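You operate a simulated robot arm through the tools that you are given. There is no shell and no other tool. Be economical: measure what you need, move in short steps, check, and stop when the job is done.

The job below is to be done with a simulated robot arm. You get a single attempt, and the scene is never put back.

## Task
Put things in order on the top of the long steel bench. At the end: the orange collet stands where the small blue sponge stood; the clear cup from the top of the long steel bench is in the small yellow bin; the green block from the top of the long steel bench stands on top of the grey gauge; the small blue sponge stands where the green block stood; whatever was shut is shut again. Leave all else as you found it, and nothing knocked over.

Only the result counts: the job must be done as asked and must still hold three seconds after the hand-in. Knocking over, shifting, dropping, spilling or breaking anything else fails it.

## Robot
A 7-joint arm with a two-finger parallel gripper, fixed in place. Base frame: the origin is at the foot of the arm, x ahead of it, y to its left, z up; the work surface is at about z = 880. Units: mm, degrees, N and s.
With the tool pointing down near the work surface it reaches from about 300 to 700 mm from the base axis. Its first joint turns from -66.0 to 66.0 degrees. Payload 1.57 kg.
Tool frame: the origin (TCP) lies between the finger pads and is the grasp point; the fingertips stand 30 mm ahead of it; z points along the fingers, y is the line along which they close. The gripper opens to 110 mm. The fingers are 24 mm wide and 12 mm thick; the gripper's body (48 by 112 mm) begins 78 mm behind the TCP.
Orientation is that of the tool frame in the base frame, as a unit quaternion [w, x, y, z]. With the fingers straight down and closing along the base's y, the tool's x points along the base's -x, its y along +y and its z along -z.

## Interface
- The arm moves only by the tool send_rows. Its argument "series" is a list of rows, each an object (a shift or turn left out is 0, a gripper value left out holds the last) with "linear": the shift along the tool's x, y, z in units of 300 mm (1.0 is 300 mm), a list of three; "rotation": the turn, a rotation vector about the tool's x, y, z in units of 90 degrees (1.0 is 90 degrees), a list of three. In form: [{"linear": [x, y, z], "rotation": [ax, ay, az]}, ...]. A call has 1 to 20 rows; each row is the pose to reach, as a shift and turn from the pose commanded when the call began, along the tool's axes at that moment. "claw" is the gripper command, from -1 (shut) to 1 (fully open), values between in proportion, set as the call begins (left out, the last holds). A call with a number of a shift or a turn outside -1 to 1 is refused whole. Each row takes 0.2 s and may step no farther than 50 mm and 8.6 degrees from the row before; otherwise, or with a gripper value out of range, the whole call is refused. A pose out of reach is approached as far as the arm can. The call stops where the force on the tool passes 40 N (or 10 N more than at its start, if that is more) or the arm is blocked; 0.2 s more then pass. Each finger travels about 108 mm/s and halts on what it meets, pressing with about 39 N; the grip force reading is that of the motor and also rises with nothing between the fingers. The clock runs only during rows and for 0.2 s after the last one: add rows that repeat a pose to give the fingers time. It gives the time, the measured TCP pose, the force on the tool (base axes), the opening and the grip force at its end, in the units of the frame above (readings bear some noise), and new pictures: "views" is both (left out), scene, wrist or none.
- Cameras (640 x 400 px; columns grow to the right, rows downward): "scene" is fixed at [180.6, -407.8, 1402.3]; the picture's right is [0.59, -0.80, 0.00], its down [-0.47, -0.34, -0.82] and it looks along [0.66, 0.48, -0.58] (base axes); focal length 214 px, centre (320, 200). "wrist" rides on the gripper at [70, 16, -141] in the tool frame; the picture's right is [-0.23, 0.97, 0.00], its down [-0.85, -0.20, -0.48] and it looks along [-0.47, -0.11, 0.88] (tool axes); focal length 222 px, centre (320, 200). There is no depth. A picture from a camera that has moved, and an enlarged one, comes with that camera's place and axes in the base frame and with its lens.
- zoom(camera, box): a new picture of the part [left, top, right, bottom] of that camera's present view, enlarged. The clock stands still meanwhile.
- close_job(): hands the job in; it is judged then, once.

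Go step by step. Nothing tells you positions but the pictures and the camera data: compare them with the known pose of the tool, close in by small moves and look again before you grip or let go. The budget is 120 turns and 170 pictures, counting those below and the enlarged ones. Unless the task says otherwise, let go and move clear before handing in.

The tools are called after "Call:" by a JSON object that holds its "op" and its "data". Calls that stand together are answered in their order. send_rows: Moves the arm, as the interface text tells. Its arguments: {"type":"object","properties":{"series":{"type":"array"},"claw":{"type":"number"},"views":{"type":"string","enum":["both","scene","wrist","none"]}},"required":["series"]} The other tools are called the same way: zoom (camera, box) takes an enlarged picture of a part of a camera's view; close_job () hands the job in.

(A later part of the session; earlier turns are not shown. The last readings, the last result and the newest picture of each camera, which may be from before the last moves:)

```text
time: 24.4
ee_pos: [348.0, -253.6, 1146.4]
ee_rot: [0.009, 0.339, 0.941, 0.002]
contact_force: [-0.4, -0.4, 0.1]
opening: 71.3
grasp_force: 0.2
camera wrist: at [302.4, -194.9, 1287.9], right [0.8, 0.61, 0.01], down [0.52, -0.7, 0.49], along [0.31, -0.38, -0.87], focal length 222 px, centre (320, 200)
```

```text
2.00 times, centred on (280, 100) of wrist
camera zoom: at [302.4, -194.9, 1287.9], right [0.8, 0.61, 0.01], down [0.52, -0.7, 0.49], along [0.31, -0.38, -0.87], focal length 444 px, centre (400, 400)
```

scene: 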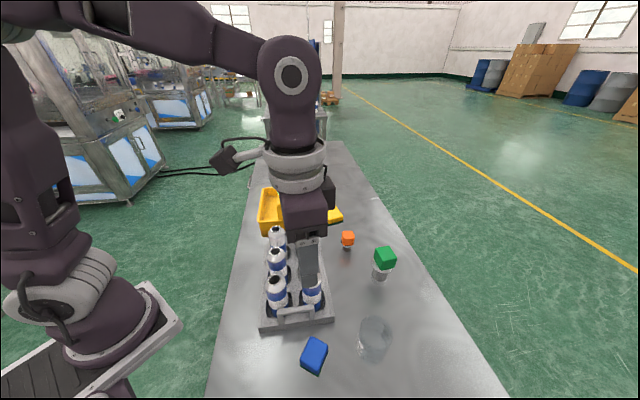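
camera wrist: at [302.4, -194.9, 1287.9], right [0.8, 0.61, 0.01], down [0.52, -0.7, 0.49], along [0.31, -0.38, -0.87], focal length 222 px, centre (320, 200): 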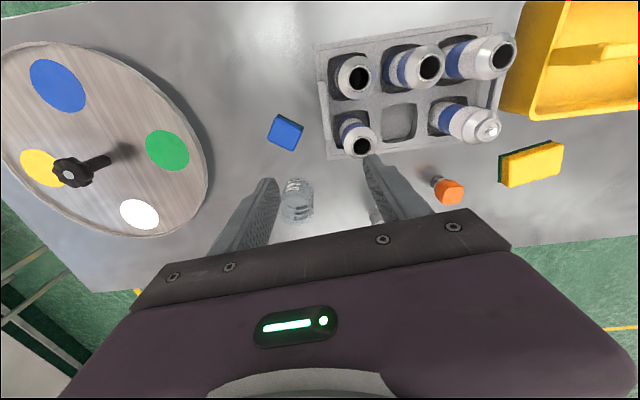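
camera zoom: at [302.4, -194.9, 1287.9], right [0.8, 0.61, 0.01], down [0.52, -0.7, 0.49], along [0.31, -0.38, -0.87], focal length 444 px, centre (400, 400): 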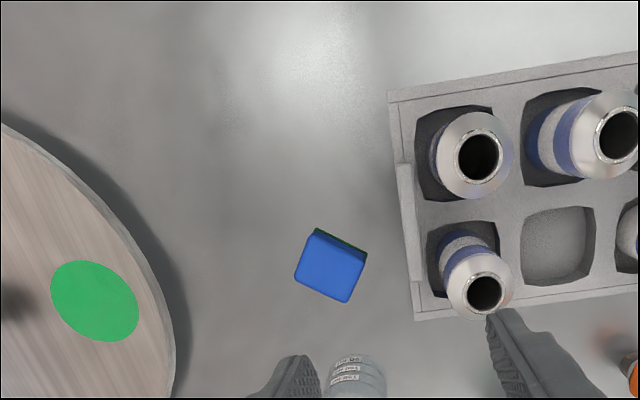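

The sponge is about 45×39 mm at roughly (313,-298), turned about 53° relative to the gripper. The round object is a turntable with coloured dots, which I'll leave alone. I'll straighten the slight tilt, move above the sponge and turn.

Call:
{"op": "send_rows", "data": {"series": [{"linear": [-0.001, -0.06, 0.05], "rotation": [0.0074, 0.009, 0]}, {"linear": [-0.002, -0.12, 0.13], "rotation": [0.0074, 0.009, 0]}, {"linear": [-0.003, -0.187, 0.22], "rotation": [0.0074, 0.009, 0]}, {"linear": [-0.003, -0.187, 0.287], "rotation": [0.0074, 0.009, 0]}], "views": "none"}}

Call:
{"op": "send_rows", "data": {"series": [{"rotation": [0, 0, -0.09]}, {"rotation": [0, 0, -0.18]}, {"rotation": [0, 0, -0.27]}, {"rotation": [0, 0, -0.36]}, {"rotation": [0, 0, -0.45]}, {"rotation": [0, 0, -0.53]}, {"rotation": [0, 0, -0.589]}, {"rotation": [0, 0, -0.589]}]}}

Call:
{"op": "zoom", "data": {"camera": "wrist", "box": [220, 100, 420, 225]}}

```text
time: 25.4
ee_pos: [314.9, -299.0, 1059.0]
ee_rot: [0.0, 0.339, 0.941, -0.002]
contact_force: [-0.1, -0.5, -0.7]
opening: 71.3
grasp_force: 0.0
```

```text
time: 27.2
ee_pos: [316.2, -297.6, 1058.9]
ee_rot: [-0.001, -0.119, 0.993, -0.002]
contact_force: [0.4, -0.6, 0.5]
opening: 71.6
grasp_force: 0.1
camera wrist: at [244.6, -298.3, 1201.4], right [-0.01, 1.0, 0.0], down [0.88, 0.01, 0.48], along [0.48, 0.0, -0.88], focal length 222 px, centre (320, 200)
```

scene: 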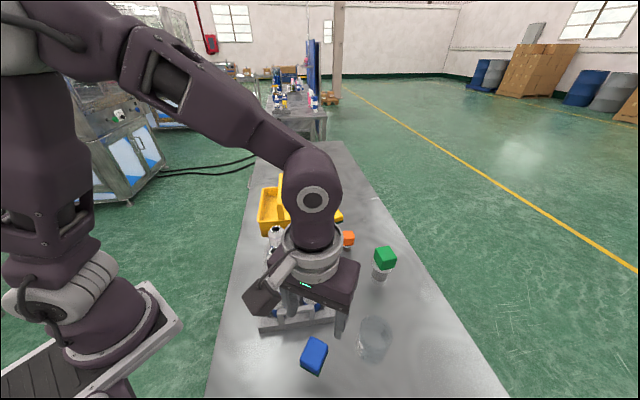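
wrist: 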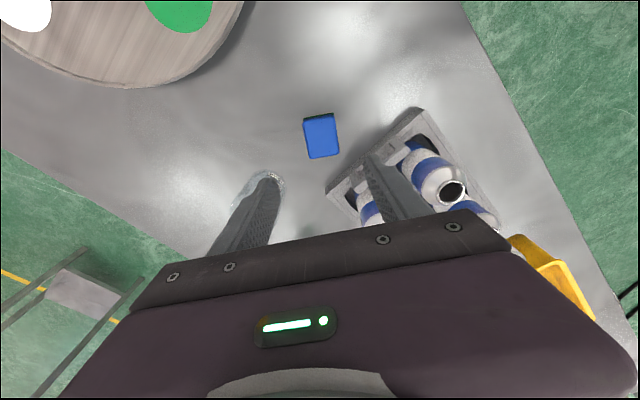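

```text
3.20 times, centred on (320, 162) of wrist
camera zoom: at [244.6, -298.3, 1201.4], right [-0.01, 1.0, 0.0], down [0.88, 0.01, 0.48], along [0.48, 0.0, -0.88], focal length 711 px, centre (320, 320)
```

zoom: 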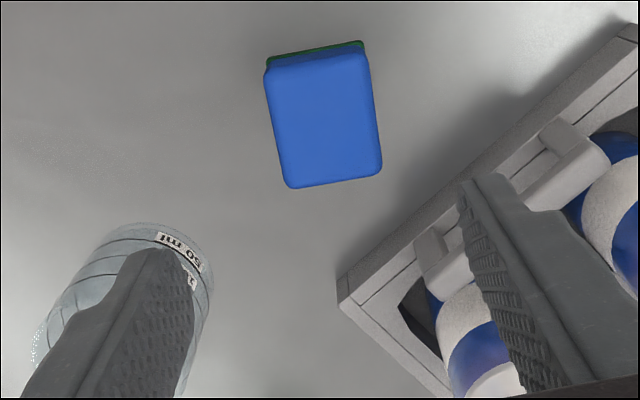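

The sponge is right below the gripper and nearly aligned, with clearance to the tray and cup. I'll descend to grip height with a small correction.

Call:
{"op": "send_rows", "data": {"series": [{"linear": [0.007, 0.008, 0.1], "rotation": [0, 0, 0.03]}, {"linear": [0.007, 0.008, 0.22], "rotation": [0, 0, 0.03]}, {"linear": [0.007, 0.008, 0.3], "rotation": [0, 0, 0.03]}, {"linear": [0.007, 0.008, 0.3], "rotation": [0, 0, 0.03]}], "views": "wrist"}}

Call:
{"op": "zoom", "data": {"camera": "wrist", "box": [220, 100, 420, 225]}}

```text
time: 28.2
ee_pos: [311.7, -299.4, 970.8]
ee_rot: [0.0, -0.093, 0.996, -0.002]
contact_force: [0.4, 0.4, -1.5]
opening: 71.8
grasp_force: 0.0
camera wrist: at [241.3, -295.7, 1112.6], right [0.04, 1.0, 0.0], down [0.88, -0.04, 0.48], along [0.48, -0.02, -0.88], focal length 222 px, centre (320, 200)
```

wrist: 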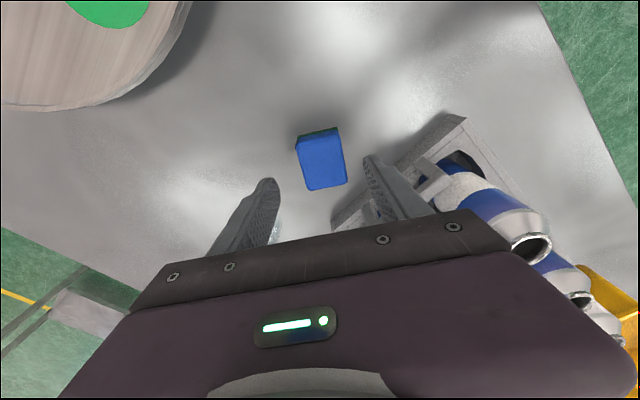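

```text
3.20 times, centred on (320, 162) of wrist
camera zoom: at [241.3, -295.7, 1112.6], right [0.04, 1.0, 0.0], down [0.88, -0.04, 0.48], along [0.48, -0.02, -0.88], focal length 711 px, centre (320, 320)
```

zoom: 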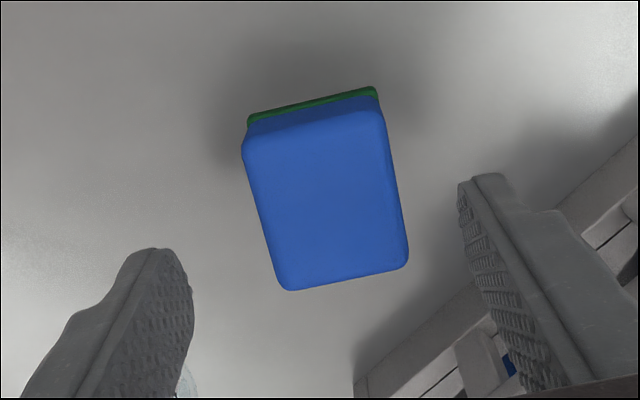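

Alignment is good, and the sponge's spot is about (313.5,-297). I'll descend and grip.

Call:
{"op": "send_rows", "data": {"series": [{"linear": [-0.007, 0.006, 0.08]}, {"linear": [-0.007, 0.006, 0.15]}, {"linear": [-0.007, 0.006, 0.185]}, {"linear": [-0.007, 0.006, 0.185]}], "views": "wrist"}}

Call:
{"op": "send_rows", "data": {"series": [{"linear": [0, 0, 0]}, {"linear": [0, 0, 0]}, {"linear": [0, 0, 0]}, {"linear": [0, 0, 0]}], "claw": -1, "views": "wrist"}}

```text
time: 29.2
ee_pos: [314.7, -295.5, 915.5]
ee_rot: [-0.001, -0.094, 0.996, -0.001]
contact_force: [0.1, 0.0, -0.1]
opening: 71.6
grasp_force: 0.1
camera wrist: at [243.3, -292.7, 1057.8], right [0.04, 1.0, 0.0], down [0.88, -0.04, 0.48], along [0.48, -0.02, -0.88], focal length 222 px, centre (320, 200)
```

wrist: 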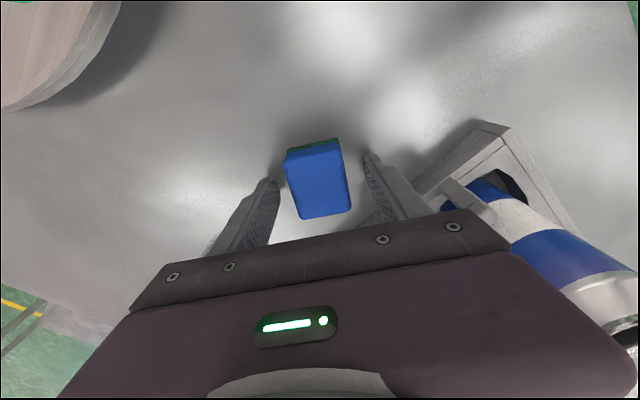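

```text
time: 30.2
ee_pos: [314.1, -296.1, 915.7]
ee_rot: [-0.001, -0.093, 0.996, -0.002]
contact_force: [0.8, 0.1, 0.1]
opening: 40.4
grasp_force: 39.1
camera wrist: at [243.3, -292.7, 1057.9], right [0.04, 1.0, 0.0], down [0.88, -0.04, 0.48], along [0.48, -0.02, -0.88], focal length 222 px, centre (320, 200)
```

wrist: 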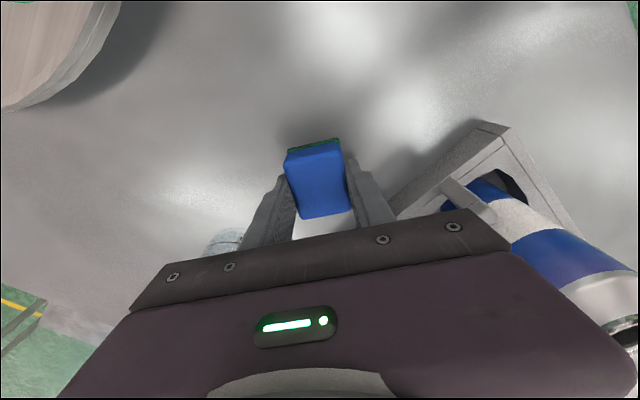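

The sponge is gripped, but the target spot lies at the edge of my reach. I'll regrip it 14 mm further out so it overhangs forward.

Call:
{"op": "send_rows", "data": {"series": [{"linear": [0, 0, 0]}, {"linear": [0, 0, 0]}, {"linear": [0.02, 0, 0]}, {"linear": [0.047, 0, 0]}, {"linear": [0.047, 0, 0]}], "claw": 0.05, "views": "none"}}

Call:
{"op": "send_rows", "data": {"series": [{"linear": [0, 0, 0]}, {"linear": [0, 0, 0]}, {"linear": [0, 0, 0]}, {"linear": [0, 0, 0]}], "claw": -1, "views": "wrist"}}

Call:
{"op": "zoom", "data": {"camera": "wrist", "box": [220, 100, 420, 225]}}

```text
time: 31.4
ee_pos: [299.9, -298.3, 917.1]
ee_rot: [0.0, -0.093, 0.996, -0.002]
contact_force: [-0.3, 0.0, -1.4]
opening: 57.8
grasp_force: 0.1
```

```text
time: 32.4
ee_pos: [300.8, -297.1, 916.2]
ee_rot: [0.0, -0.094, 0.996, -0.002]
contact_force: [0.5, 0.4, 0.0]
opening: 40.1
grasp_force: 39.0
camera wrist: at [229.6, -294.9, 1058.4], right [0.04, 1.0, 0.0], down [0.88, -0.04, 0.48], along [0.48, -0.02, -0.88], focal length 222 px, centre (320, 200)
```

wrist: 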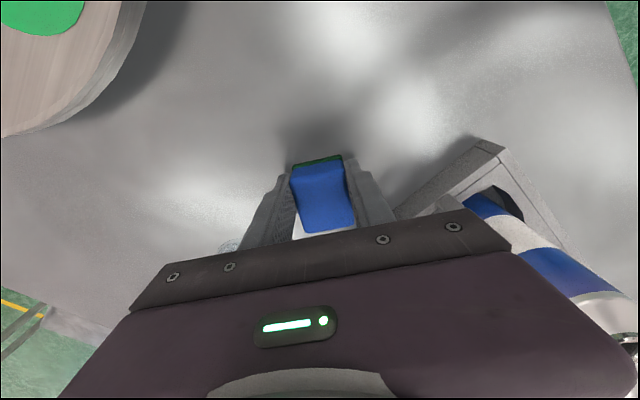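

```text
3.20 times, centred on (320, 162) of wrist
camera zoom: at [229.6, -294.9, 1058.4], right [0.04, 1.0, 0.0], down [0.88, -0.04, 0.48], along [0.48, -0.02, -0.88], focal length 711 px, centre (320, 320)
```

zoom: 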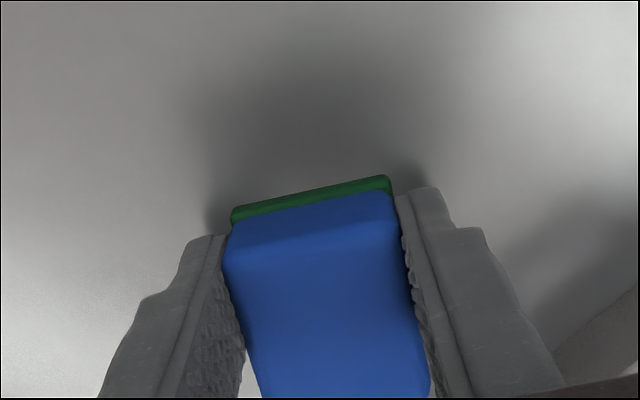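

Good grip with the overhang I wanted. Now I'll lift and carry the sponge over to the green block's former spot.

Call:
{"op": "send_rows", "data": {"series": [{"linear": [0, 0, -0.06]}, {"linear": [0, 0, -0.2]}, {"linear": [0, 0, -0.35]}, {"linear": [0, 0, -0.5]}, {"linear": [0, 0, -0.65]}, {"linear": [0, 0, -0.79]}, {"linear": [0, 0, -0.79]}], "views": "scene"}}

Call:
{"op": "send_rows", "data": {"series": [{"linear": [-0.0738, 0.1068, 0], "rotation": [0, 0, 0.0705]}, {"linear": [-0.1476, 0.2136, 0], "rotation": [0, 0, 0.141]}, {"linear": [-0.2214, 0.3204, 0], "rotation": [0, 0, 0.2115]}, {"linear": [-0.2952, 0.4272, 0], "rotation": [0, 0, 0.282]}, {"linear": [-0.369, 0.534, 0], "rotation": [0, 0, 0.3525]}, {"linear": [-0.4428, 0.6408, 0], "rotation": [0, 0, 0.423]}, {"linear": [-0.5166, 0.7476, 0], "rotation": [0, 0, 0.4935]}, {"linear": [-0.59, 0.8544, 0], "rotation": [0, 0, 0.564]}, {"linear": [-0.59, 0.8544, 0], "rotation": [0, 0, 0.564]}], "views": "none"}}

Call:
{"op": "send_rows", "data": {"series": [{"linear": [0.035, 0.12, 0]}, {"linear": [0.07, 0.24, 0]}, {"linear": [0.105, 0.36, 0]}, {"linear": [0.14, 0.48, 0]}, {"linear": [0.175, 0.6, 0]}, {"linear": [0.21, 0.72, 0]}, {"linear": [0.245, 0.85, 0]}, {"linear": [0.28, 0.98, 0]}, {"linear": [0.28, 0.98, 0]}], "views": "both"}}

```text
time: 34.0
ee_pos: [301.5, -298.0, 1153.5]
ee_rot: [-0.001, -0.094, 0.996, -0.002]
contact_force: [0.0, 0.4, -0.7]
opening: 40.0
grasp_force: 39.3
```

scene: 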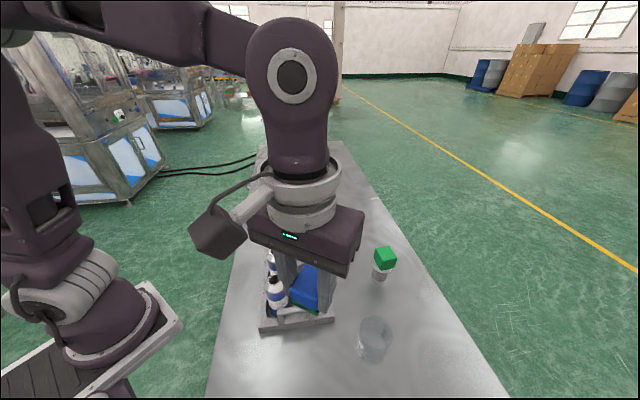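

```text
time: 36.0
ee_pos: [428.0, -12.7, 1150.4]
ee_rot: [0.001, 0.343, 0.939, -0.002]
contact_force: [-0.2, 0.2, 0.0]
opening: 40.0
grasp_force: 38.9
```

```text
time: 38.0
ee_pos: [552.1, 269.1, 1146.3]
ee_rot: [0.001, 0.342, 0.94, -0.001]
contact_force: [-0.6, 0.9, 0.0]
opening: 40.3
grasp_force: 38.8
camera wrist: at [509.9, 326.6, 1288.0], right [0.8, 0.6, 0.0], down [0.53, -0.7, 0.48], along [0.29, -0.39, -0.88], focal length 222 px, centre (320, 200)
```

scene: 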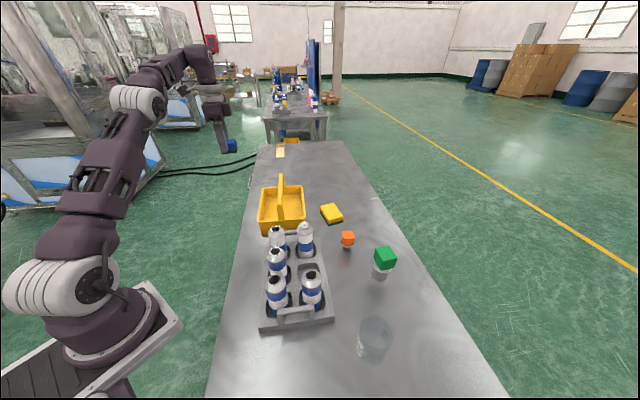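
wrist: 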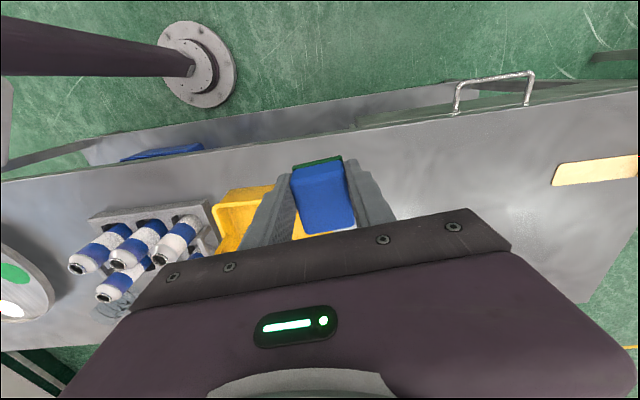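

I'll approach the spot the same way as before, descending beside it on the free side.

Call:
{"op": "send_rows", "data": {"series": [{"linear": [-0.05, 0.05, 0.08]}, {"linear": [-0.1, 0.1, 0.2]}, {"linear": [-0.142, 0.132, 0.34]}, {"linear": [-0.142, 0.132, 0.48]}, {"linear": [-0.142, 0.132, 0.6]}, {"linear": [-0.142, 0.132, 0.72]}, {"linear": [-0.142, 0.132, 0.72]}], "views": "both"}}

```text
time: 39.6
ee_pos: [610.9, 269.0, 933.9]
ee_rot: [0.0, 0.342, 0.94, -0.002]
contact_force: [0.4, -1.3, 0.2]
opening: 40.3
grasp_force: 38.6
out of reach, approached as far as the arm can: row 1, 2
camera wrist: at [568.5, 327.2, 1074.9], right [0.8, 0.6, 0.0], down [0.53, -0.7, 0.48], along [0.29, -0.39, -0.88], focal length 222 px, centre (320, 200)
```

scene: 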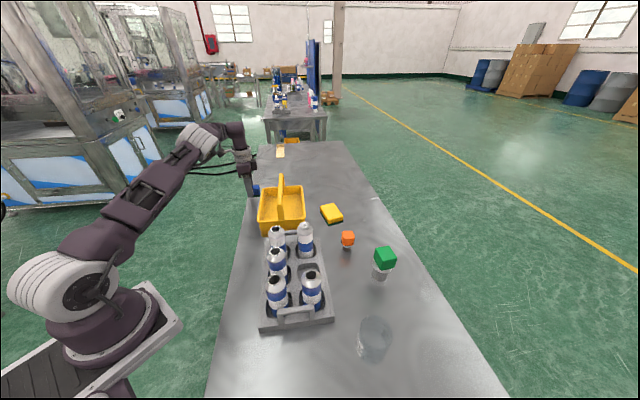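
wrist: 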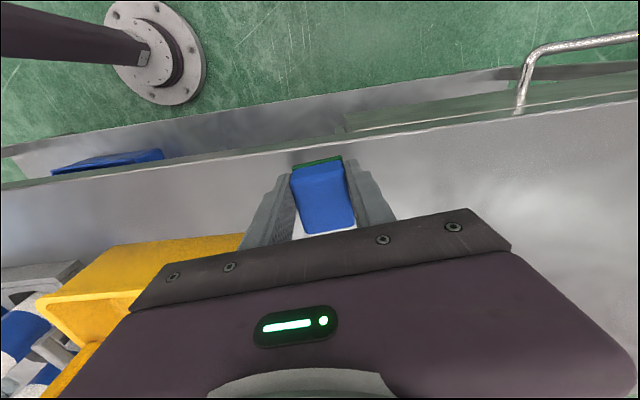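

Call:
{"op": "send_rows", "data": {"series": [{"linear": [-0.045, 0.007, 0.01]}, {"linear": [-0.09, 0.007, 0.02]}, {"linear": [-0.135, 0.007, 0.03]}, {"linear": [-0.18, 0.007, 0.035]}, {"linear": [-0.18, 0.007, 0.045]}, {"linear": [-0.18, 0.007, 0.053]}, {"linear": [-0.18, 0.007, 0.053]}], "views": "both"}}

```text
time: 41.2
ee_pos: [650.4, 234.2, 917.7]
ee_rot: [0.0, 0.343, 0.939, -0.002]
contact_force: [-0.6, 0.2, -0.6]
opening: 39.9
grasp_force: 39.4
out of reach, approached as far as the arm can: row 4
camera wrist: at [609.5, 293.2, 1059.3], right [0.8, 0.6, 0.0], down [0.53, -0.7, 0.48], along [0.29, -0.39, -0.88], focal length 222 px, centre (320, 200)
```

scene: 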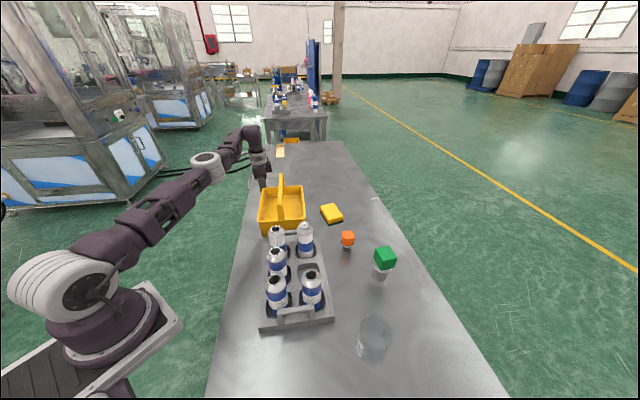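
wrist: 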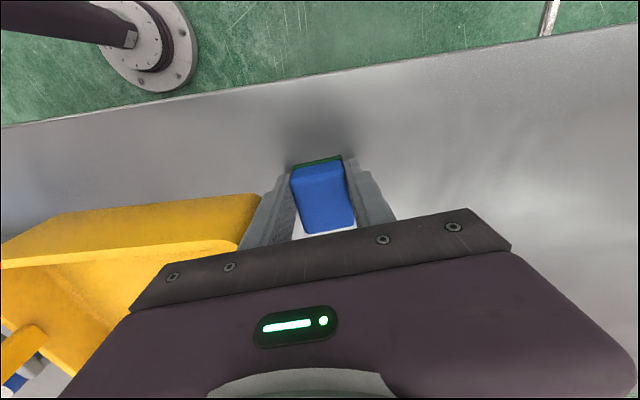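

Sponge centre is at about (660,226), within 4 mm of the spot. I'll set it down and release.

Call:
{"op": "send_rows", "data": {"series": [{"linear": [0, 0.009, 0]}, {"linear": [0, 0.009, 0.005]}, {"linear": [0, 0.009, 0.006]}], "views": "none"}}

Call:
{"op": "send_rows", "data": {"series": [{"linear": [0, 0, 0]}, {"linear": [0, 0, 0]}, {"linear": [0, 0, 0]}], "claw": 0.1, "views": "wrist"}}

Call:
{"op": "zoom", "data": {"camera": "wrist", "box": [190, 130, 430, 280]}}

```text
time: 42.0
ee_pos: [651.3, 236.5, 916.4]
ee_rot: [0.0, 0.343, 0.939, -0.001]
contact_force: [-0.4, 0.6, 0.8]
opening: 40.4
grasp_force: 39.3
out of reach, approached as far as the arm can: row 1, 2, 3
```

```text
time: 42.8
ee_pos: [649.9, 237.2, 916.6]
ee_rot: [0.0, 0.341, 0.94, -0.002]
contact_force: [-0.3, -0.6, -0.5]
opening: 60.6
grasp_force: 0.1
camera wrist: at [608.8, 294.8, 1058.1], right [0.8, 0.6, 0.0], down [0.53, -0.7, 0.48], along [0.29, -0.39, -0.88], focal length 222 px, centre (320, 200)
```

wrist: 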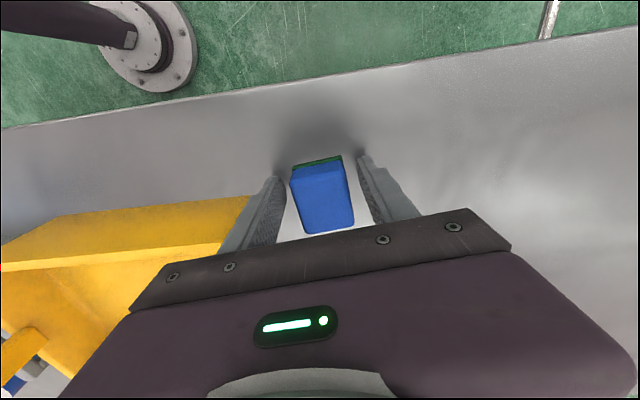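

```text
2.67 times, centred on (310, 205) of wrist
camera zoom: at [608.8, 294.8, 1058.1], right [0.8, 0.6, 0.0], down [0.53, -0.7, 0.48], along [0.29, -0.39, -0.88], focal length 592 px, centre (347, 187)
```

zoom: 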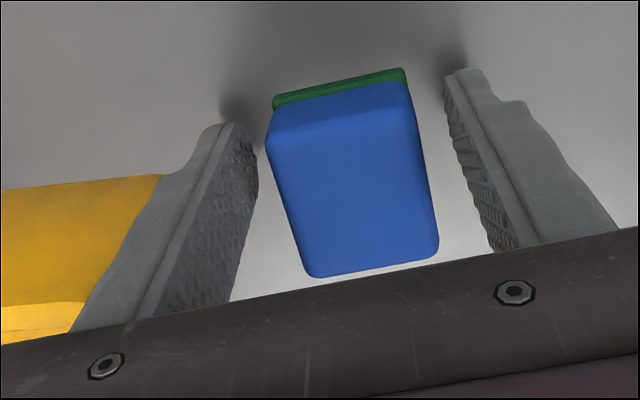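

Sponge is placed. I'll back straight out from it, then rise.

Call:
{"op": "send_rows", "data": {"series": [{"linear": [0.08, 0, 0]}, {"linear": [0.18, 0, -0.01]}, {"linear": [0.25, 0, -0.08]}, {"linear": [0.28, 0, -0.2]}, {"linear": [0.3, 0, -0.34]}, {"linear": [0.32, 0, -0.48]}, {"linear": [0.34, -0.03, -0.62]}, {"linear": [0.34, -0.05, -0.78]}], "views": "both"}}

Call:
{"op": "zoom", "data": {"camera": "scene", "box": [230, 130, 420, 250]}}

```text
time: 43.3
ee_pos: [631.3, 250.5, 910.8]
ee_rot: [0.0, 0.327, 0.945, -0.02]
contact_force: [2.3, 0.4, 3.7]
opening: 61.5
grasp_force: 0.2
out of reach, approached as far as the arm can: row 1, 2
stopped in row 2: the force on the tool passed its limit (the readings are from after the stop); the commanded pose is now the measured one
camera wrist: at [589.7, 311.3, 1051.7], right [0.78, 0.62, -0.03], down [0.56, -0.67, 0.5], along [0.29, -0.4, -0.87], focal length 222 px, centre (320, 200)
```

scene: 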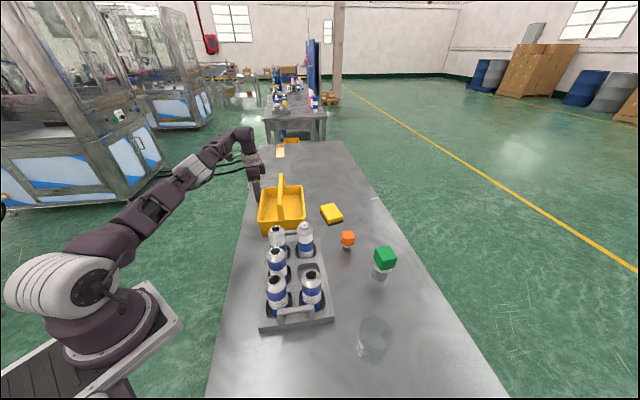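
wrist: 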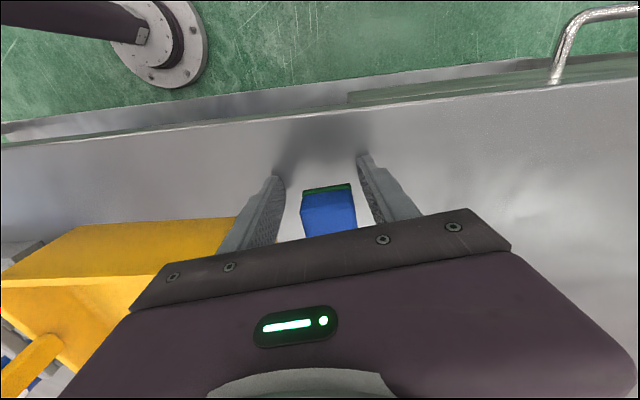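

```text
3.33 times, centred on (325, 190) of scene
camera zoom: at [180.5, -407.8, 1402.3], right [0.59, -0.8, 0.0], down [-0.47, -0.34, -0.82], along [0.66, 0.48, -0.58], focal length 715 px, centre (303, 233)
```

zoom: 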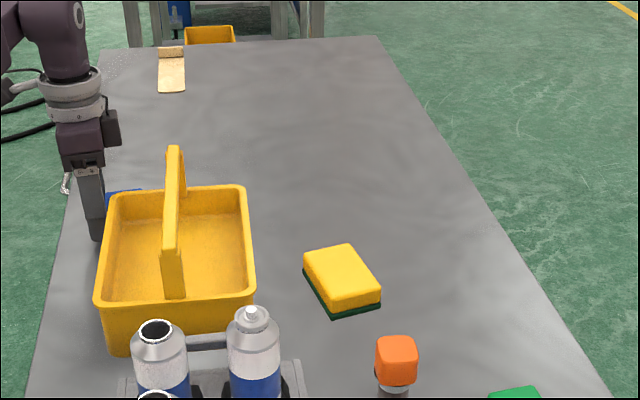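

A fingertip brushed the bench as the arm pulled back from full stretch. The bin and sponge haven't moved, so I'll rise gently, then retreat.

Call:
{"op": "send_rows", "data": {"series": [{"linear": [0, 0, -0.03]}, {"linear": [0.02, 0, -0.06]}, {"linear": [0.08, 0, -0.12]}, {"linear": [0.14, 0, -0.24]}, {"linear": [0.18, 0, -0.38]}, {"linear": [0.22, 0, -0.52]}, {"linear": [0.25, -0.02, -0.66]}, {"linear": [0.25, -0.02, -0.8]}, {"linear": [0.25, -0.02, -0.8]}], "views": "both"}}

Call:
{"op": "zoom", "data": {"camera": "wrist", "box": [200, 140, 400, 260]}}

```text
time: 45.3
ee_pos: [559.0, 289.2, 1118.5]
ee_rot: [-0.001, 0.327, 0.945, -0.019]
contact_force: [0.9, 0.2, -0.7]
opening: 60.5
grasp_force: 0.1
out of reach, approached as far as the arm can: row 3, 6, 7, 8, 9
camera wrist: at [517.4, 351.5, 1259.2], right [0.78, 0.62, -0.03], down [0.56, -0.67, 0.5], along [0.29, -0.41, -0.87], focal length 222 px, centre (320, 200)
```

scene: 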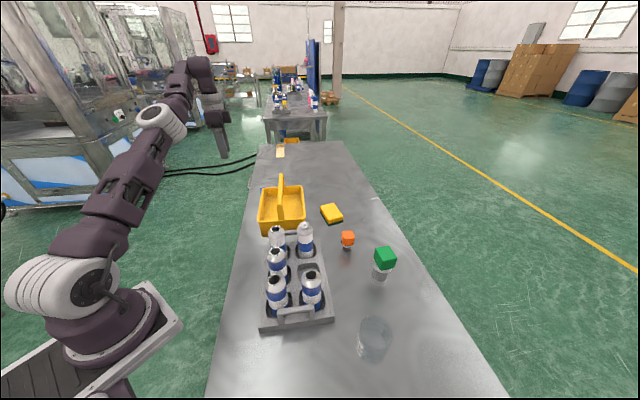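
wrist: 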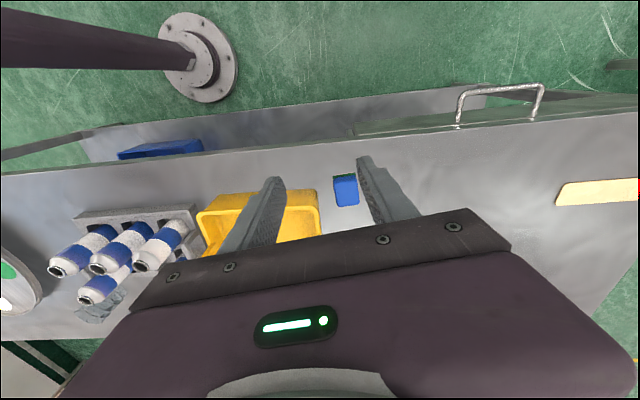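

```text
3.20 times, centred on (300, 200) of wrist
camera zoom: at [517.4, 351.5, 1259.2], right [0.78, 0.62, -0.03], down [0.56, -0.67, 0.5], along [0.29, -0.41, -0.87], focal length 711 px, centre (384, 200)
```

zoom: 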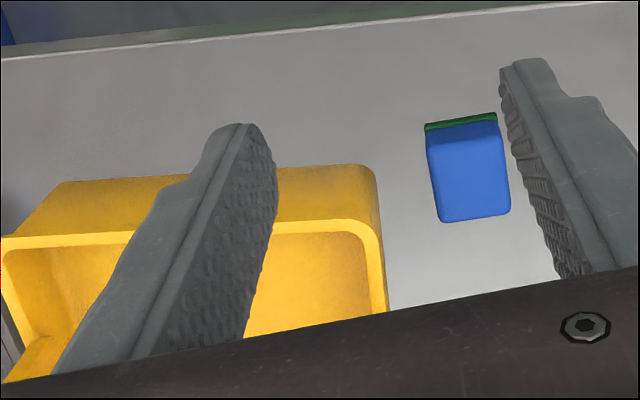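

The sponge stands upright at its spot (661,226). I'll level the tool and travel to the orange collet.

Call:
{"op": "send_rows", "data": {"series": [{"linear": [-0.08, -0.107, -0.02], "rotation": [-0.0241, 0.0085, 0]}, {"linear": [-0.16, -0.214, -0.04], "rotation": [-0.0241, 0.0085, 0]}, {"linear": [-0.24, -0.321, -0.06], "rotation": [-0.0241, 0.0085, 0]}, {"linear": [-0.32, -0.428, -0.08], "rotation": [-0.0241, 0.0085, 0]}, {"linear": [-0.4, -0.535, -0.1], "rotation": [-0.0241, 0.0085, 0]}, {"linear": [-0.477, -0.643, -0.117], "rotation": [-0.0241, 0.0085, 0]}, {"linear": [-0.477, -0.643, -0.117], "rotation": [-0.0241, 0.0085, 0]}], "views": "none"}}

Call:
{"op": "send_rows", "data": {"series": [{"linear": [-0.08, -0.107, 0]}, {"linear": [-0.16, -0.214, 0]}, {"linear": [-0.24, -0.321, 0]}, {"linear": [-0.32, -0.428, 0]}, {"linear": [-0.4, -0.535, 0]}, {"linear": [-0.477, -0.643, 0]}, {"linear": [-0.477, -0.643, 0]}], "views": "both"}}

```text
time: 46.9
ee_pos: [552.5, 47.1, 1164.5]
ee_rot: [0.0, 0.327, 0.945, 0.001]
contact_force: [0.4, -0.6, 0.2]
opening: 60.6
grasp_force: 0.1
```

```text
time: 48.5
ee_pos: [546.8, -193.0, 1165.0]
ee_rot: [-0.001, 0.328, 0.945, 0.001]
contact_force: [0.0, 0.2, -0.7]
opening: 60.7
grasp_force: 0.1
camera wrist: at [502.0, -137.0, 1306.7], right [0.78, 0.63, 0.0], down [0.55, -0.69, 0.48], along [0.3, -0.37, -0.88], focal length 222 px, centre (320, 200)
```

scene: 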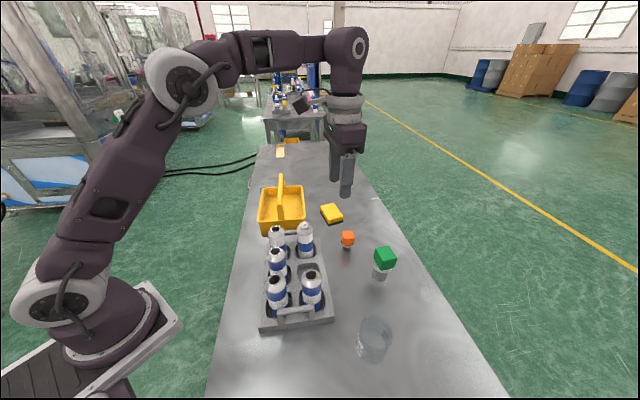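
wrist: 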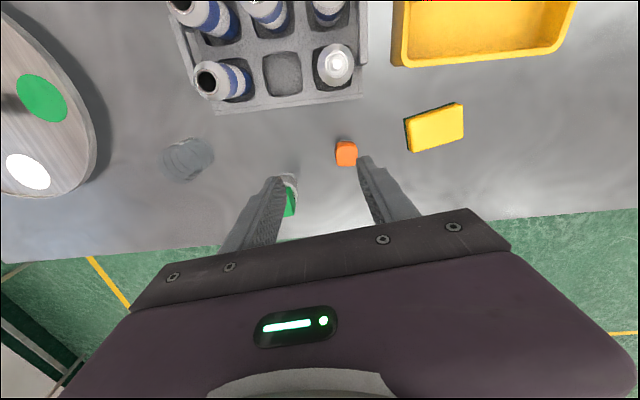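

Call:
{"op": "zoom", "data": {"camera": "wrist", "box": [270, 100, 430, 200]}}

Call:
{"op": "zoom", "data": {"camera": "scene", "box": [320, 215, 400, 265]}}

```text
4.00 times, centred on (350, 150) of wrist
camera zoom: at [502.0, -137.0, 1306.7], right [0.78, 0.63, 0.0], down [0.55, -0.69, 0.48], along [0.3, -0.37, -0.88], focal length 888 px, centre (200, 400)
```

zoom: 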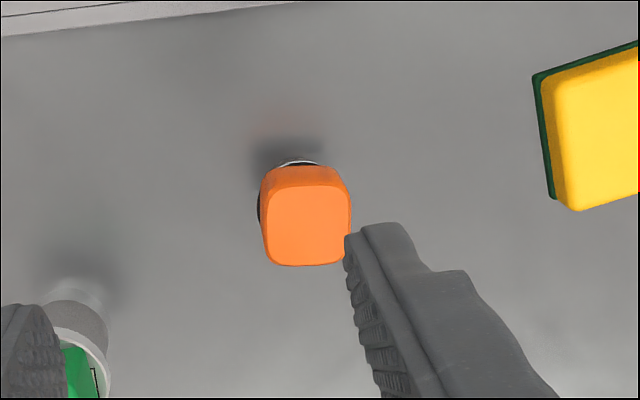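

```text
8.00 times, centred on (360, 240) of scene
camera zoom: at [180.6, -407.8, 1402.3], right [0.59, -0.8, 0.0], down [-0.47, -0.34, -0.82], along [0.66, 0.48, -0.58], focal length 1716 px, centre (0, -120)
```

zoom: 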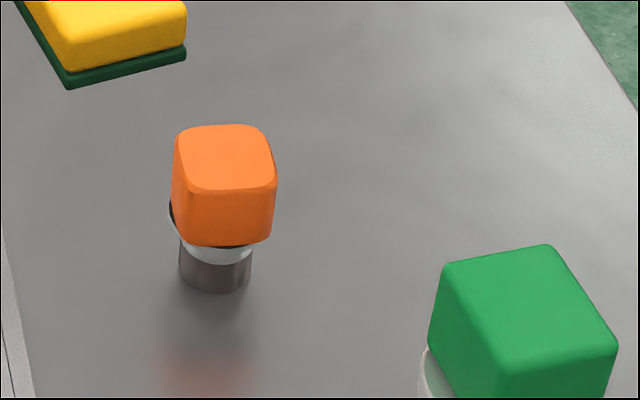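

The collet's orange head is about 35 mm wide with its top at z≈946, centred near (606,-201), and lines up with the gripper. I'll move above it.

Call:
{"op": "send_rows", "data": {"series": [{"linear": [-0.04, 0.02, 0.12]}, {"linear": [-0.08, 0.05, 0.25]}, {"linear": [-0.13, 0.08, 0.37]}, {"linear": [-0.172, 0.1, 0.48]}, {"linear": [-0.172, 0.1, 0.53]}, {"linear": [-0.172, 0.1, 0.53]}], "views": "wrist"}}

Call:
{"op": "zoom", "data": {"camera": "wrist", "box": [240, 120, 400, 240]}}

```text
time: 49.9
ee_pos: [605.2, -196.1, 1006.1]
ee_rot: [-0.001, 0.327, 0.945, 0.0]
contact_force: [0.3, -0.5, 0.0]
opening: 60.7
grasp_force: 0.1
camera wrist: at [561.9, -140.4, 1147.6], right [0.78, 0.63, 0.0], down [0.55, -0.69, 0.48], along [0.3, -0.37, -0.88], focal length 222 px, centre (320, 200)
```

wrist: 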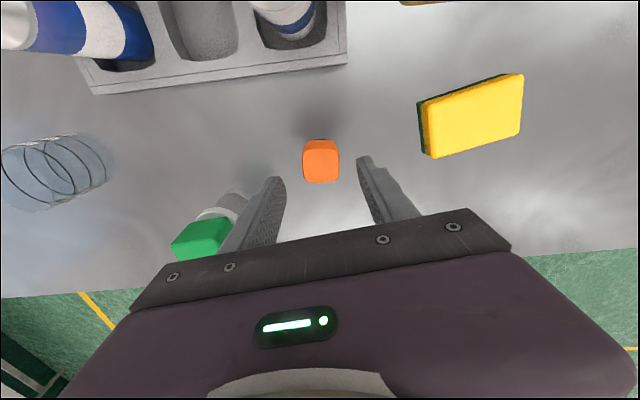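

```text
3.33 times, centred on (320, 180) of wrist
camera zoom: at [561.9, -140.4, 1147.6], right [0.78, 0.63, 0.0], down [0.55, -0.69, 0.48], along [0.3, -0.37, -0.88], focal length 740 px, centre (320, 267)
```

zoom: 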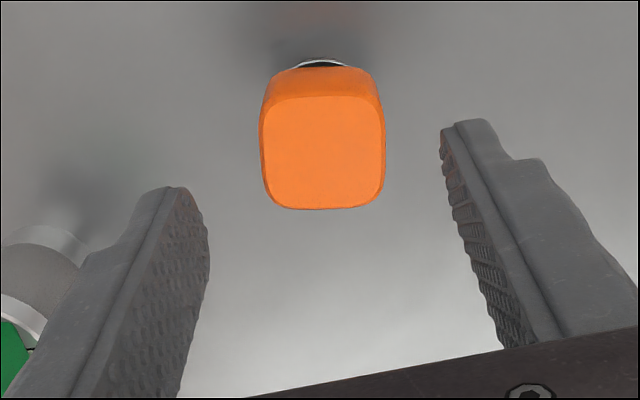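

The collet is centred under the gripper but turned about 12°. I'll match that turn and descend to grip its head.

Call:
{"op": "send_rows", "data": {"series": [{"linear": [-0.004, 0, 0.04], "rotation": [0, 0, 0.08]}, {"linear": [-0.004, 0, 0.1], "rotation": [0, 0, 0.132]}, {"linear": [-0.004, 0, 0.18], "rotation": [0, 0, 0.132]}, {"linear": [-0.004, 0, 0.253], "rotation": [0, 0, 0.132]}, {"linear": [-0.004, 0, 0.253], "rotation": [0, 0, 0.132]}], "views": "wrist"}}

Call:
{"op": "zoom", "data": {"camera": "wrist", "box": [240, 120, 400, 240]}}

```text
time: 51.1
ee_pos: [604.9, -197.5, 928.2]
ee_rot: [-0.001, 0.423, 0.906, 0.0]
contact_force: [-0.7, -0.1, 0.4]
opening: 60.7
grasp_force: 0.0
camera wrist: at [573.2, -133.7, 1070.3], right [0.89, 0.45, 0.0], down [0.4, -0.78, 0.48], along [0.22, -0.43, -0.88], focal length 222 px, centre (320, 200)
```

wrist: 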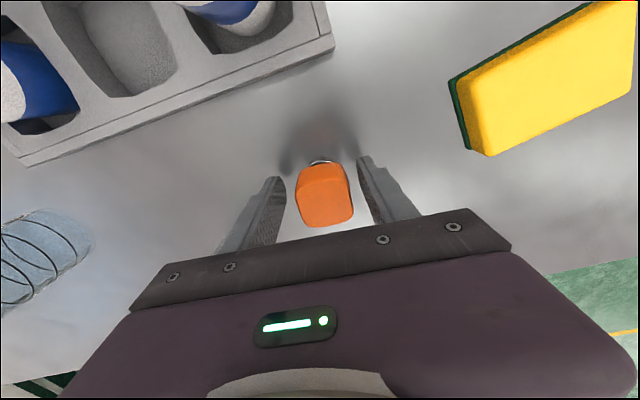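

```text
3.33 times, centred on (320, 180) of wrist
camera zoom: at [573.2, -133.7, 1070.3], right [0.89, 0.45, 0.0], down [0.4, -0.78, 0.48], along [0.22, -0.43, -0.88], focal length 740 px, centre (320, 267)
```

zoom: 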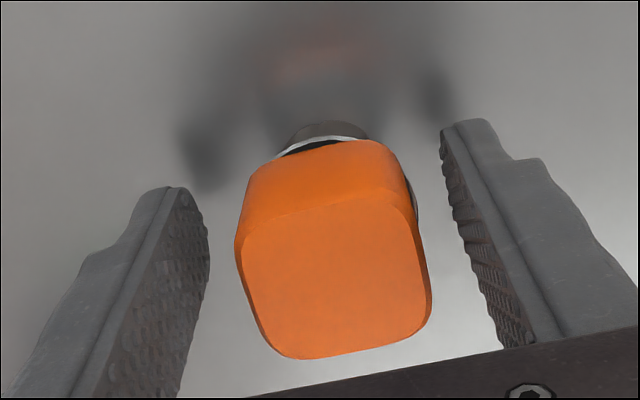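

Aligned and centred, so I'll close on the head.

Call:
{"op": "send_rows", "data": {"series": [{"linear": [0, 0.007, 0]}, {"linear": [0, 0.007, 0]}, {"linear": [0, 0.007, 0]}, {"linear": [0, 0.007, 0]}], "claw": -1, "views": "none"}}

Call:
{"op": "send_rows", "data": {"series": [{"linear": [0, 0, -0.04]}, {"linear": [0, 0, -0.14]}, {"linear": [0.03, 0, -0.28]}, {"linear": [0.08, 0, -0.42]}, {"linear": [0.13, 0, -0.57]}, {"linear": [0.18, 0, -0.71]}, {"linear": [0.18, 0, -0.77]}], "views": "both"}}

Call:
{"op": "zoom", "data": {"camera": "scene", "box": [280, 100, 440, 200]}}

```text
time: 52.1
ee_pos: [605.8, -197.1, 929.0]
ee_rot: [-0.001, 0.422, 0.907, 0.0]
contact_force: [-0.8, 0.8, 0.1]
opening: 39.3
grasp_force: 39.2
```

```text
time: 53.7
ee_pos: [573.2, -157.1, 1164.0]
ee_rot: [-0.001, 0.423, 0.906, 0.001]
contact_force: [-1.1, 0.6, -1.8]
opening: 38.9
grasp_force: 39.5
camera wrist: at [541.6, -93.8, 1304.7], right [0.89, 0.45, 0.0], down [0.4, -0.78, 0.48], along [0.21, -0.43, -0.88], focal length 222 px, centre (320, 200)
```

scene: 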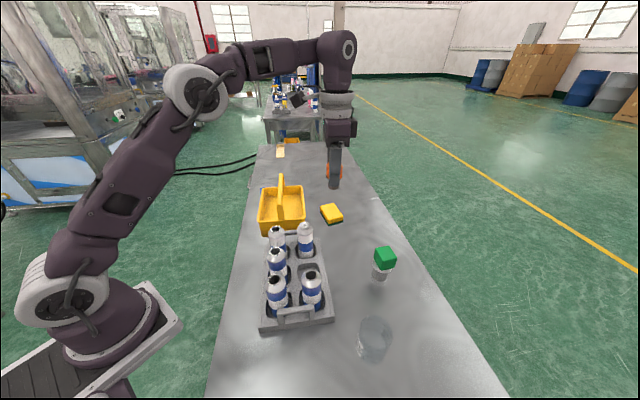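
wrist: 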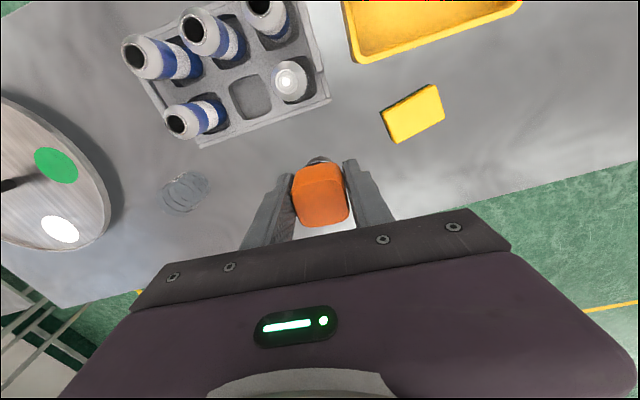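

```text
4.00 times, centred on (360, 150) of scene
camera zoom: at [180.6, -407.8, 1402.3], right [0.59, -0.8, 0.0], down [-0.47, -0.34, -0.82], along [0.66, 0.48, -0.58], focal length 858 px, centre (160, 400)
```

zoom: 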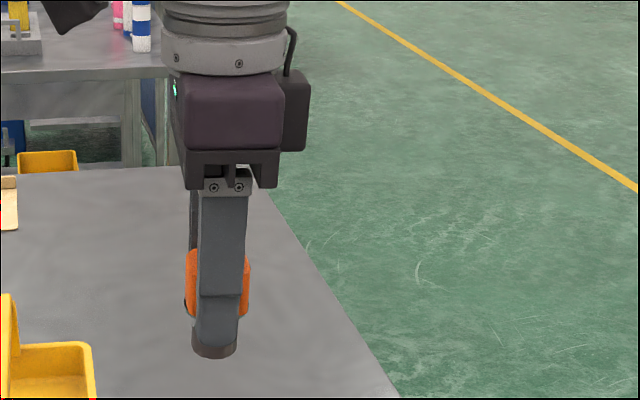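

Collet is in hand. I'll carry it over to the sponge's former spot, turning to the same clear orientation as I used there before.

Call:
{"op": "send_rows", "data": {"series": [{"linear": [0.0245, -0.1187, 0], "rotation": [0, 0, -0.0834]}, {"linear": [0.049, -0.2373, 0], "rotation": [0, 0, -0.1668]}, {"linear": [0.0735, -0.356, 0], "rotation": [0, 0, -0.2501]}, {"linear": [0.098, -0.4745, 0], "rotation": [0, 0, -0.3335]}, {"linear": [0.1225, -0.5931, 0], "rotation": [0, 0, -0.4169]}, {"linear": [0.147, -0.7118, 0], "rotation": [0, 0, -0.5003]}, {"linear": [0.1715, -0.8304, 0], "rotation": [0, 0, -0.5836]}, {"linear": [0.196, -0.949, 0], "rotation": [0, 0, -0.667]}, {"linear": [0.196, -0.949, 0], "rotation": [0, 0, -0.667]}], "views": "both"}}

Call:
{"op": "zoom", "data": {"camera": "wrist", "box": [220, 100, 420, 225]}}

```text
time: 55.7
ee_pos: [317.8, -293.9, 1161.1]
ee_rot: [0.0, -0.087, 0.996, 0.002]
contact_force: [1.1, -0.9, -1.3]
opening: 38.9
grasp_force: 39.1
camera wrist: at [247.2, -290.9, 1302.0], right [0.05, 1.0, 0.0], down [0.88, -0.05, 0.48], along [0.48, -0.02, -0.88], focal length 222 px, centre (320, 200)
```

scene: 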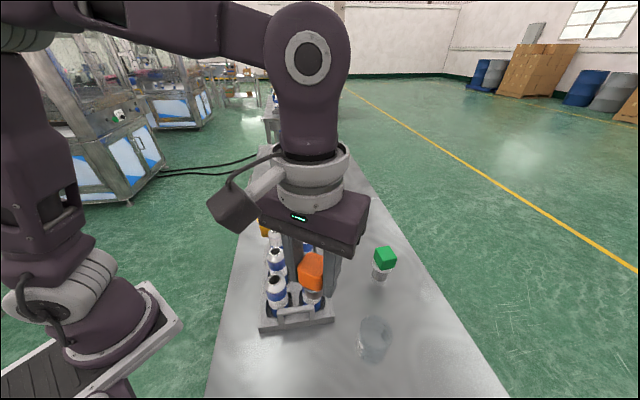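
wrist: 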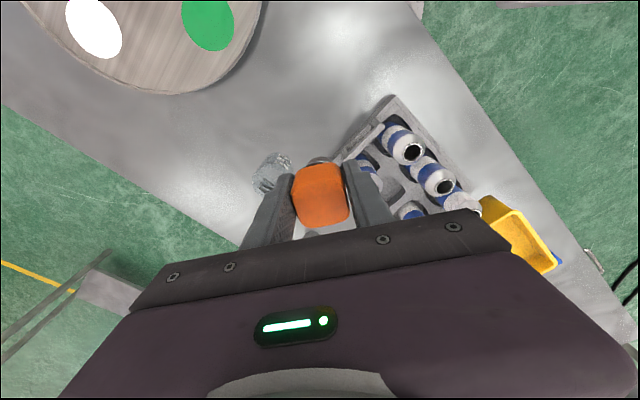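

```text
3.20 times, centred on (320, 162) of wrist
camera zoom: at [247.2, -290.9, 1302.0], right [0.05, 1.0, 0.0], down [0.88, -0.05, 0.48], along [0.48, -0.02, -0.88], focal length 711 px, centre (320, 320)
```

zoom: 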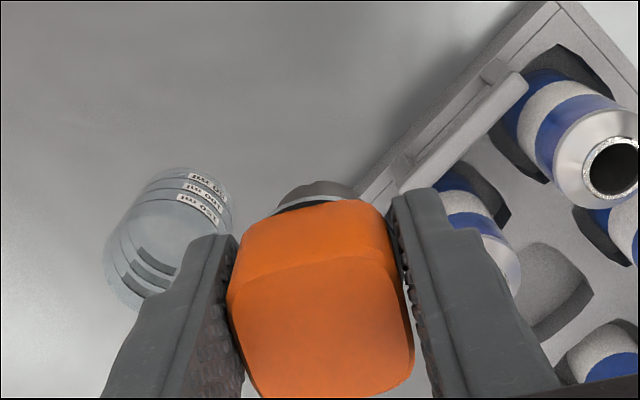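

I'll descend straight down to just above the bench.

Call:
{"op": "send_rows", "data": {"series": [{"linear": [0.011, -0.005, 0.14]}, {"linear": [0.011, -0.005, 0.28]}, {"linear": [0.011, -0.005, 0.42]}, {"linear": [0.011, -0.005, 0.56]}, {"linear": [0.011, -0.005, 0.68]}, {"linear": [0.011, -0.005, 0.74]}, {"linear": [0.011, -0.005, 0.74]}], "views": "both"}}

```text
time: 57.3
ee_pos: [314.4, -295.2, 942.1]
ee_rot: [0.0, -0.087, 0.996, 0.0]
contact_force: [0.0, -0.2, -2.2]
opening: 38.7
grasp_force: 39.0
camera wrist: at [244.3, -292.1, 1082.9], right [0.05, 1.0, 0.0], down [0.88, -0.05, 0.48], along [0.48, -0.02, -0.88], focal length 222 px, centre (320, 200)
```

scene: 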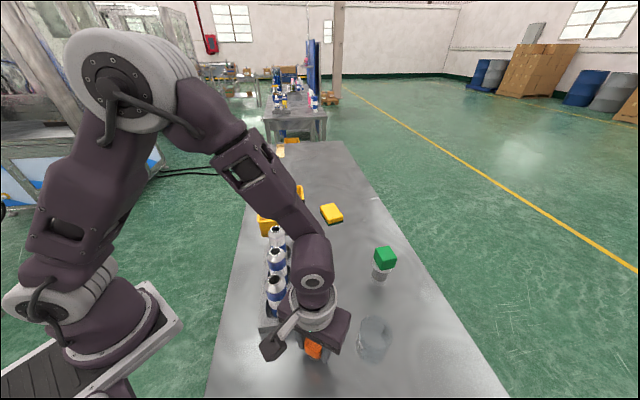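
wrist: 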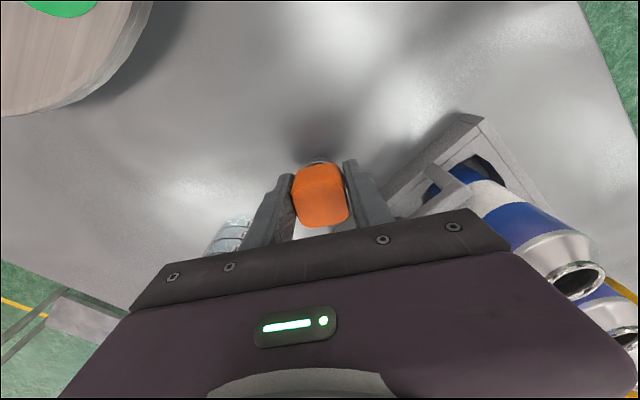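

Call:
{"op": "send_rows", "data": {"series": [{"linear": [0, 0, 0.02]}, {"linear": [0, 0, 0.035]}, {"linear": [0, 0, 0.042]}, {"linear": [0, 0, 0.042]}], "views": "none"}}

```text
time: 58.3
ee_pos: [314.6, -295.7, 927.5]
ee_rot: [0.0, -0.088, 0.996, 0.0]
contact_force: [-4.0, 5.3, 31.1]
opening: 39.1
grasp_force: 39.0
```

The collet is firmly on the bench. I'll relieve the pressure and release.

Call:
{"op": "send_rows", "data": {"series": [{"linear": [0, 0, -0.006]}, {"linear": [0, 0, -0.006]}], "views": "none"}}

Call:
{"op": "send_rows", "data": {"series": [{"linear": [0, 0, 0]}, {"linear": [0, 0, 0]}, {"linear": [0, 0, 0]}], "claw": 0.12, "views": "wrist"}}

Call:
{"op": "send_rows", "data": {"series": [{"linear": [0, 0, -0.04]}, {"linear": [0, 0, -0.12]}, {"linear": [0, 0, -0.26]}, {"linear": [0, 0, -0.4]}, {"linear": [0, 0, -0.54]}, {"linear": [0, 0, -0.68]}, {"linear": [0, 0, -0.76]}, {"linear": [0, 0, -0.76]}], "views": "both"}}

```text
time: 58.9
ee_pos: [313.9, -293.6, 927.9]
ee_rot: [-0.001, -0.087, 0.996, 0.001]
contact_force: [0.0, -0.8, 1.2]
opening: 39.2
grasp_force: 39.3
```

```text
time: 59.7
ee_pos: [314.7, -295.9, 928.2]
ee_rot: [0.0, -0.087, 0.996, 0.002]
contact_force: [-0.5, 0.0, 0.8]
opening: 61.6
grasp_force: 0.2
camera wrist: at [243.8, -291.6, 1070.0], right [0.05, 1.0, 0.0], down [0.88, -0.05, 0.48], along [0.48, -0.02, -0.88], focal length 222 px, centre (320, 200)
```

wrist: 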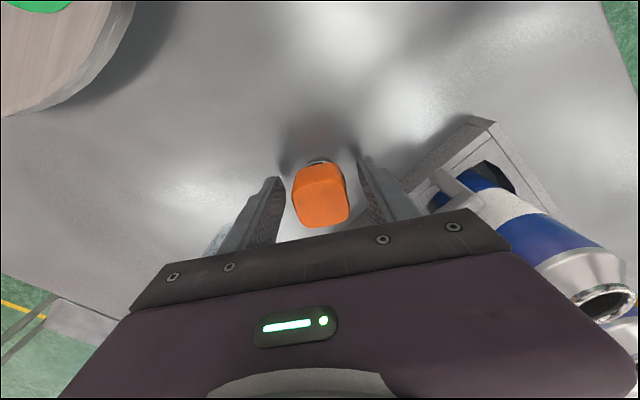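

```text
time: 61.5
ee_pos: [313.7, -295.3, 1158.6]
ee_rot: [0.0, -0.087, 0.996, 0.001]
contact_force: [-0.6, 0.0, -0.3]
opening: 61.6
grasp_force: 0.1
camera wrist: at [243.1, -291.4, 1299.1], right [0.05, 1.0, 0.0], down [0.88, -0.05, 0.48], along [0.48, -0.02, -0.88], focal length 222 px, centre (320, 200)
```

scene: 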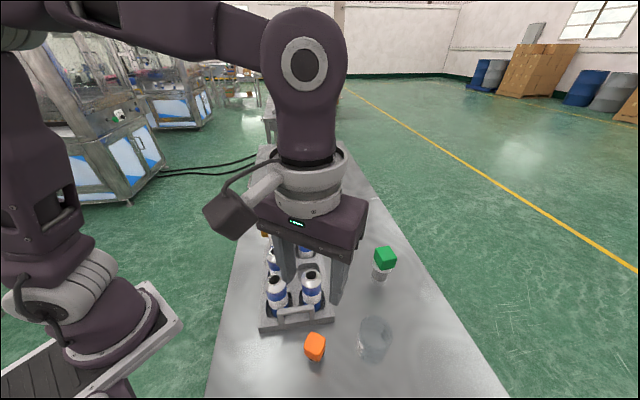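
wrist: 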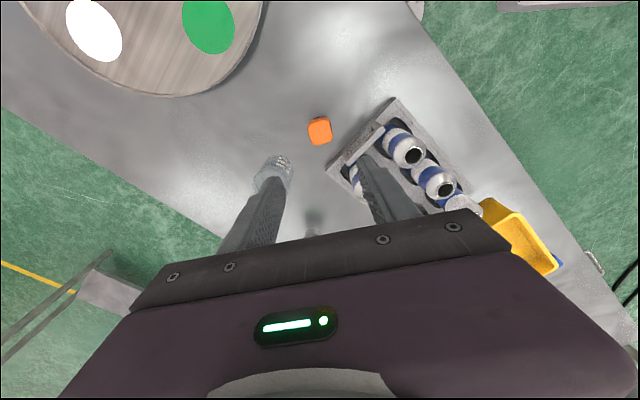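

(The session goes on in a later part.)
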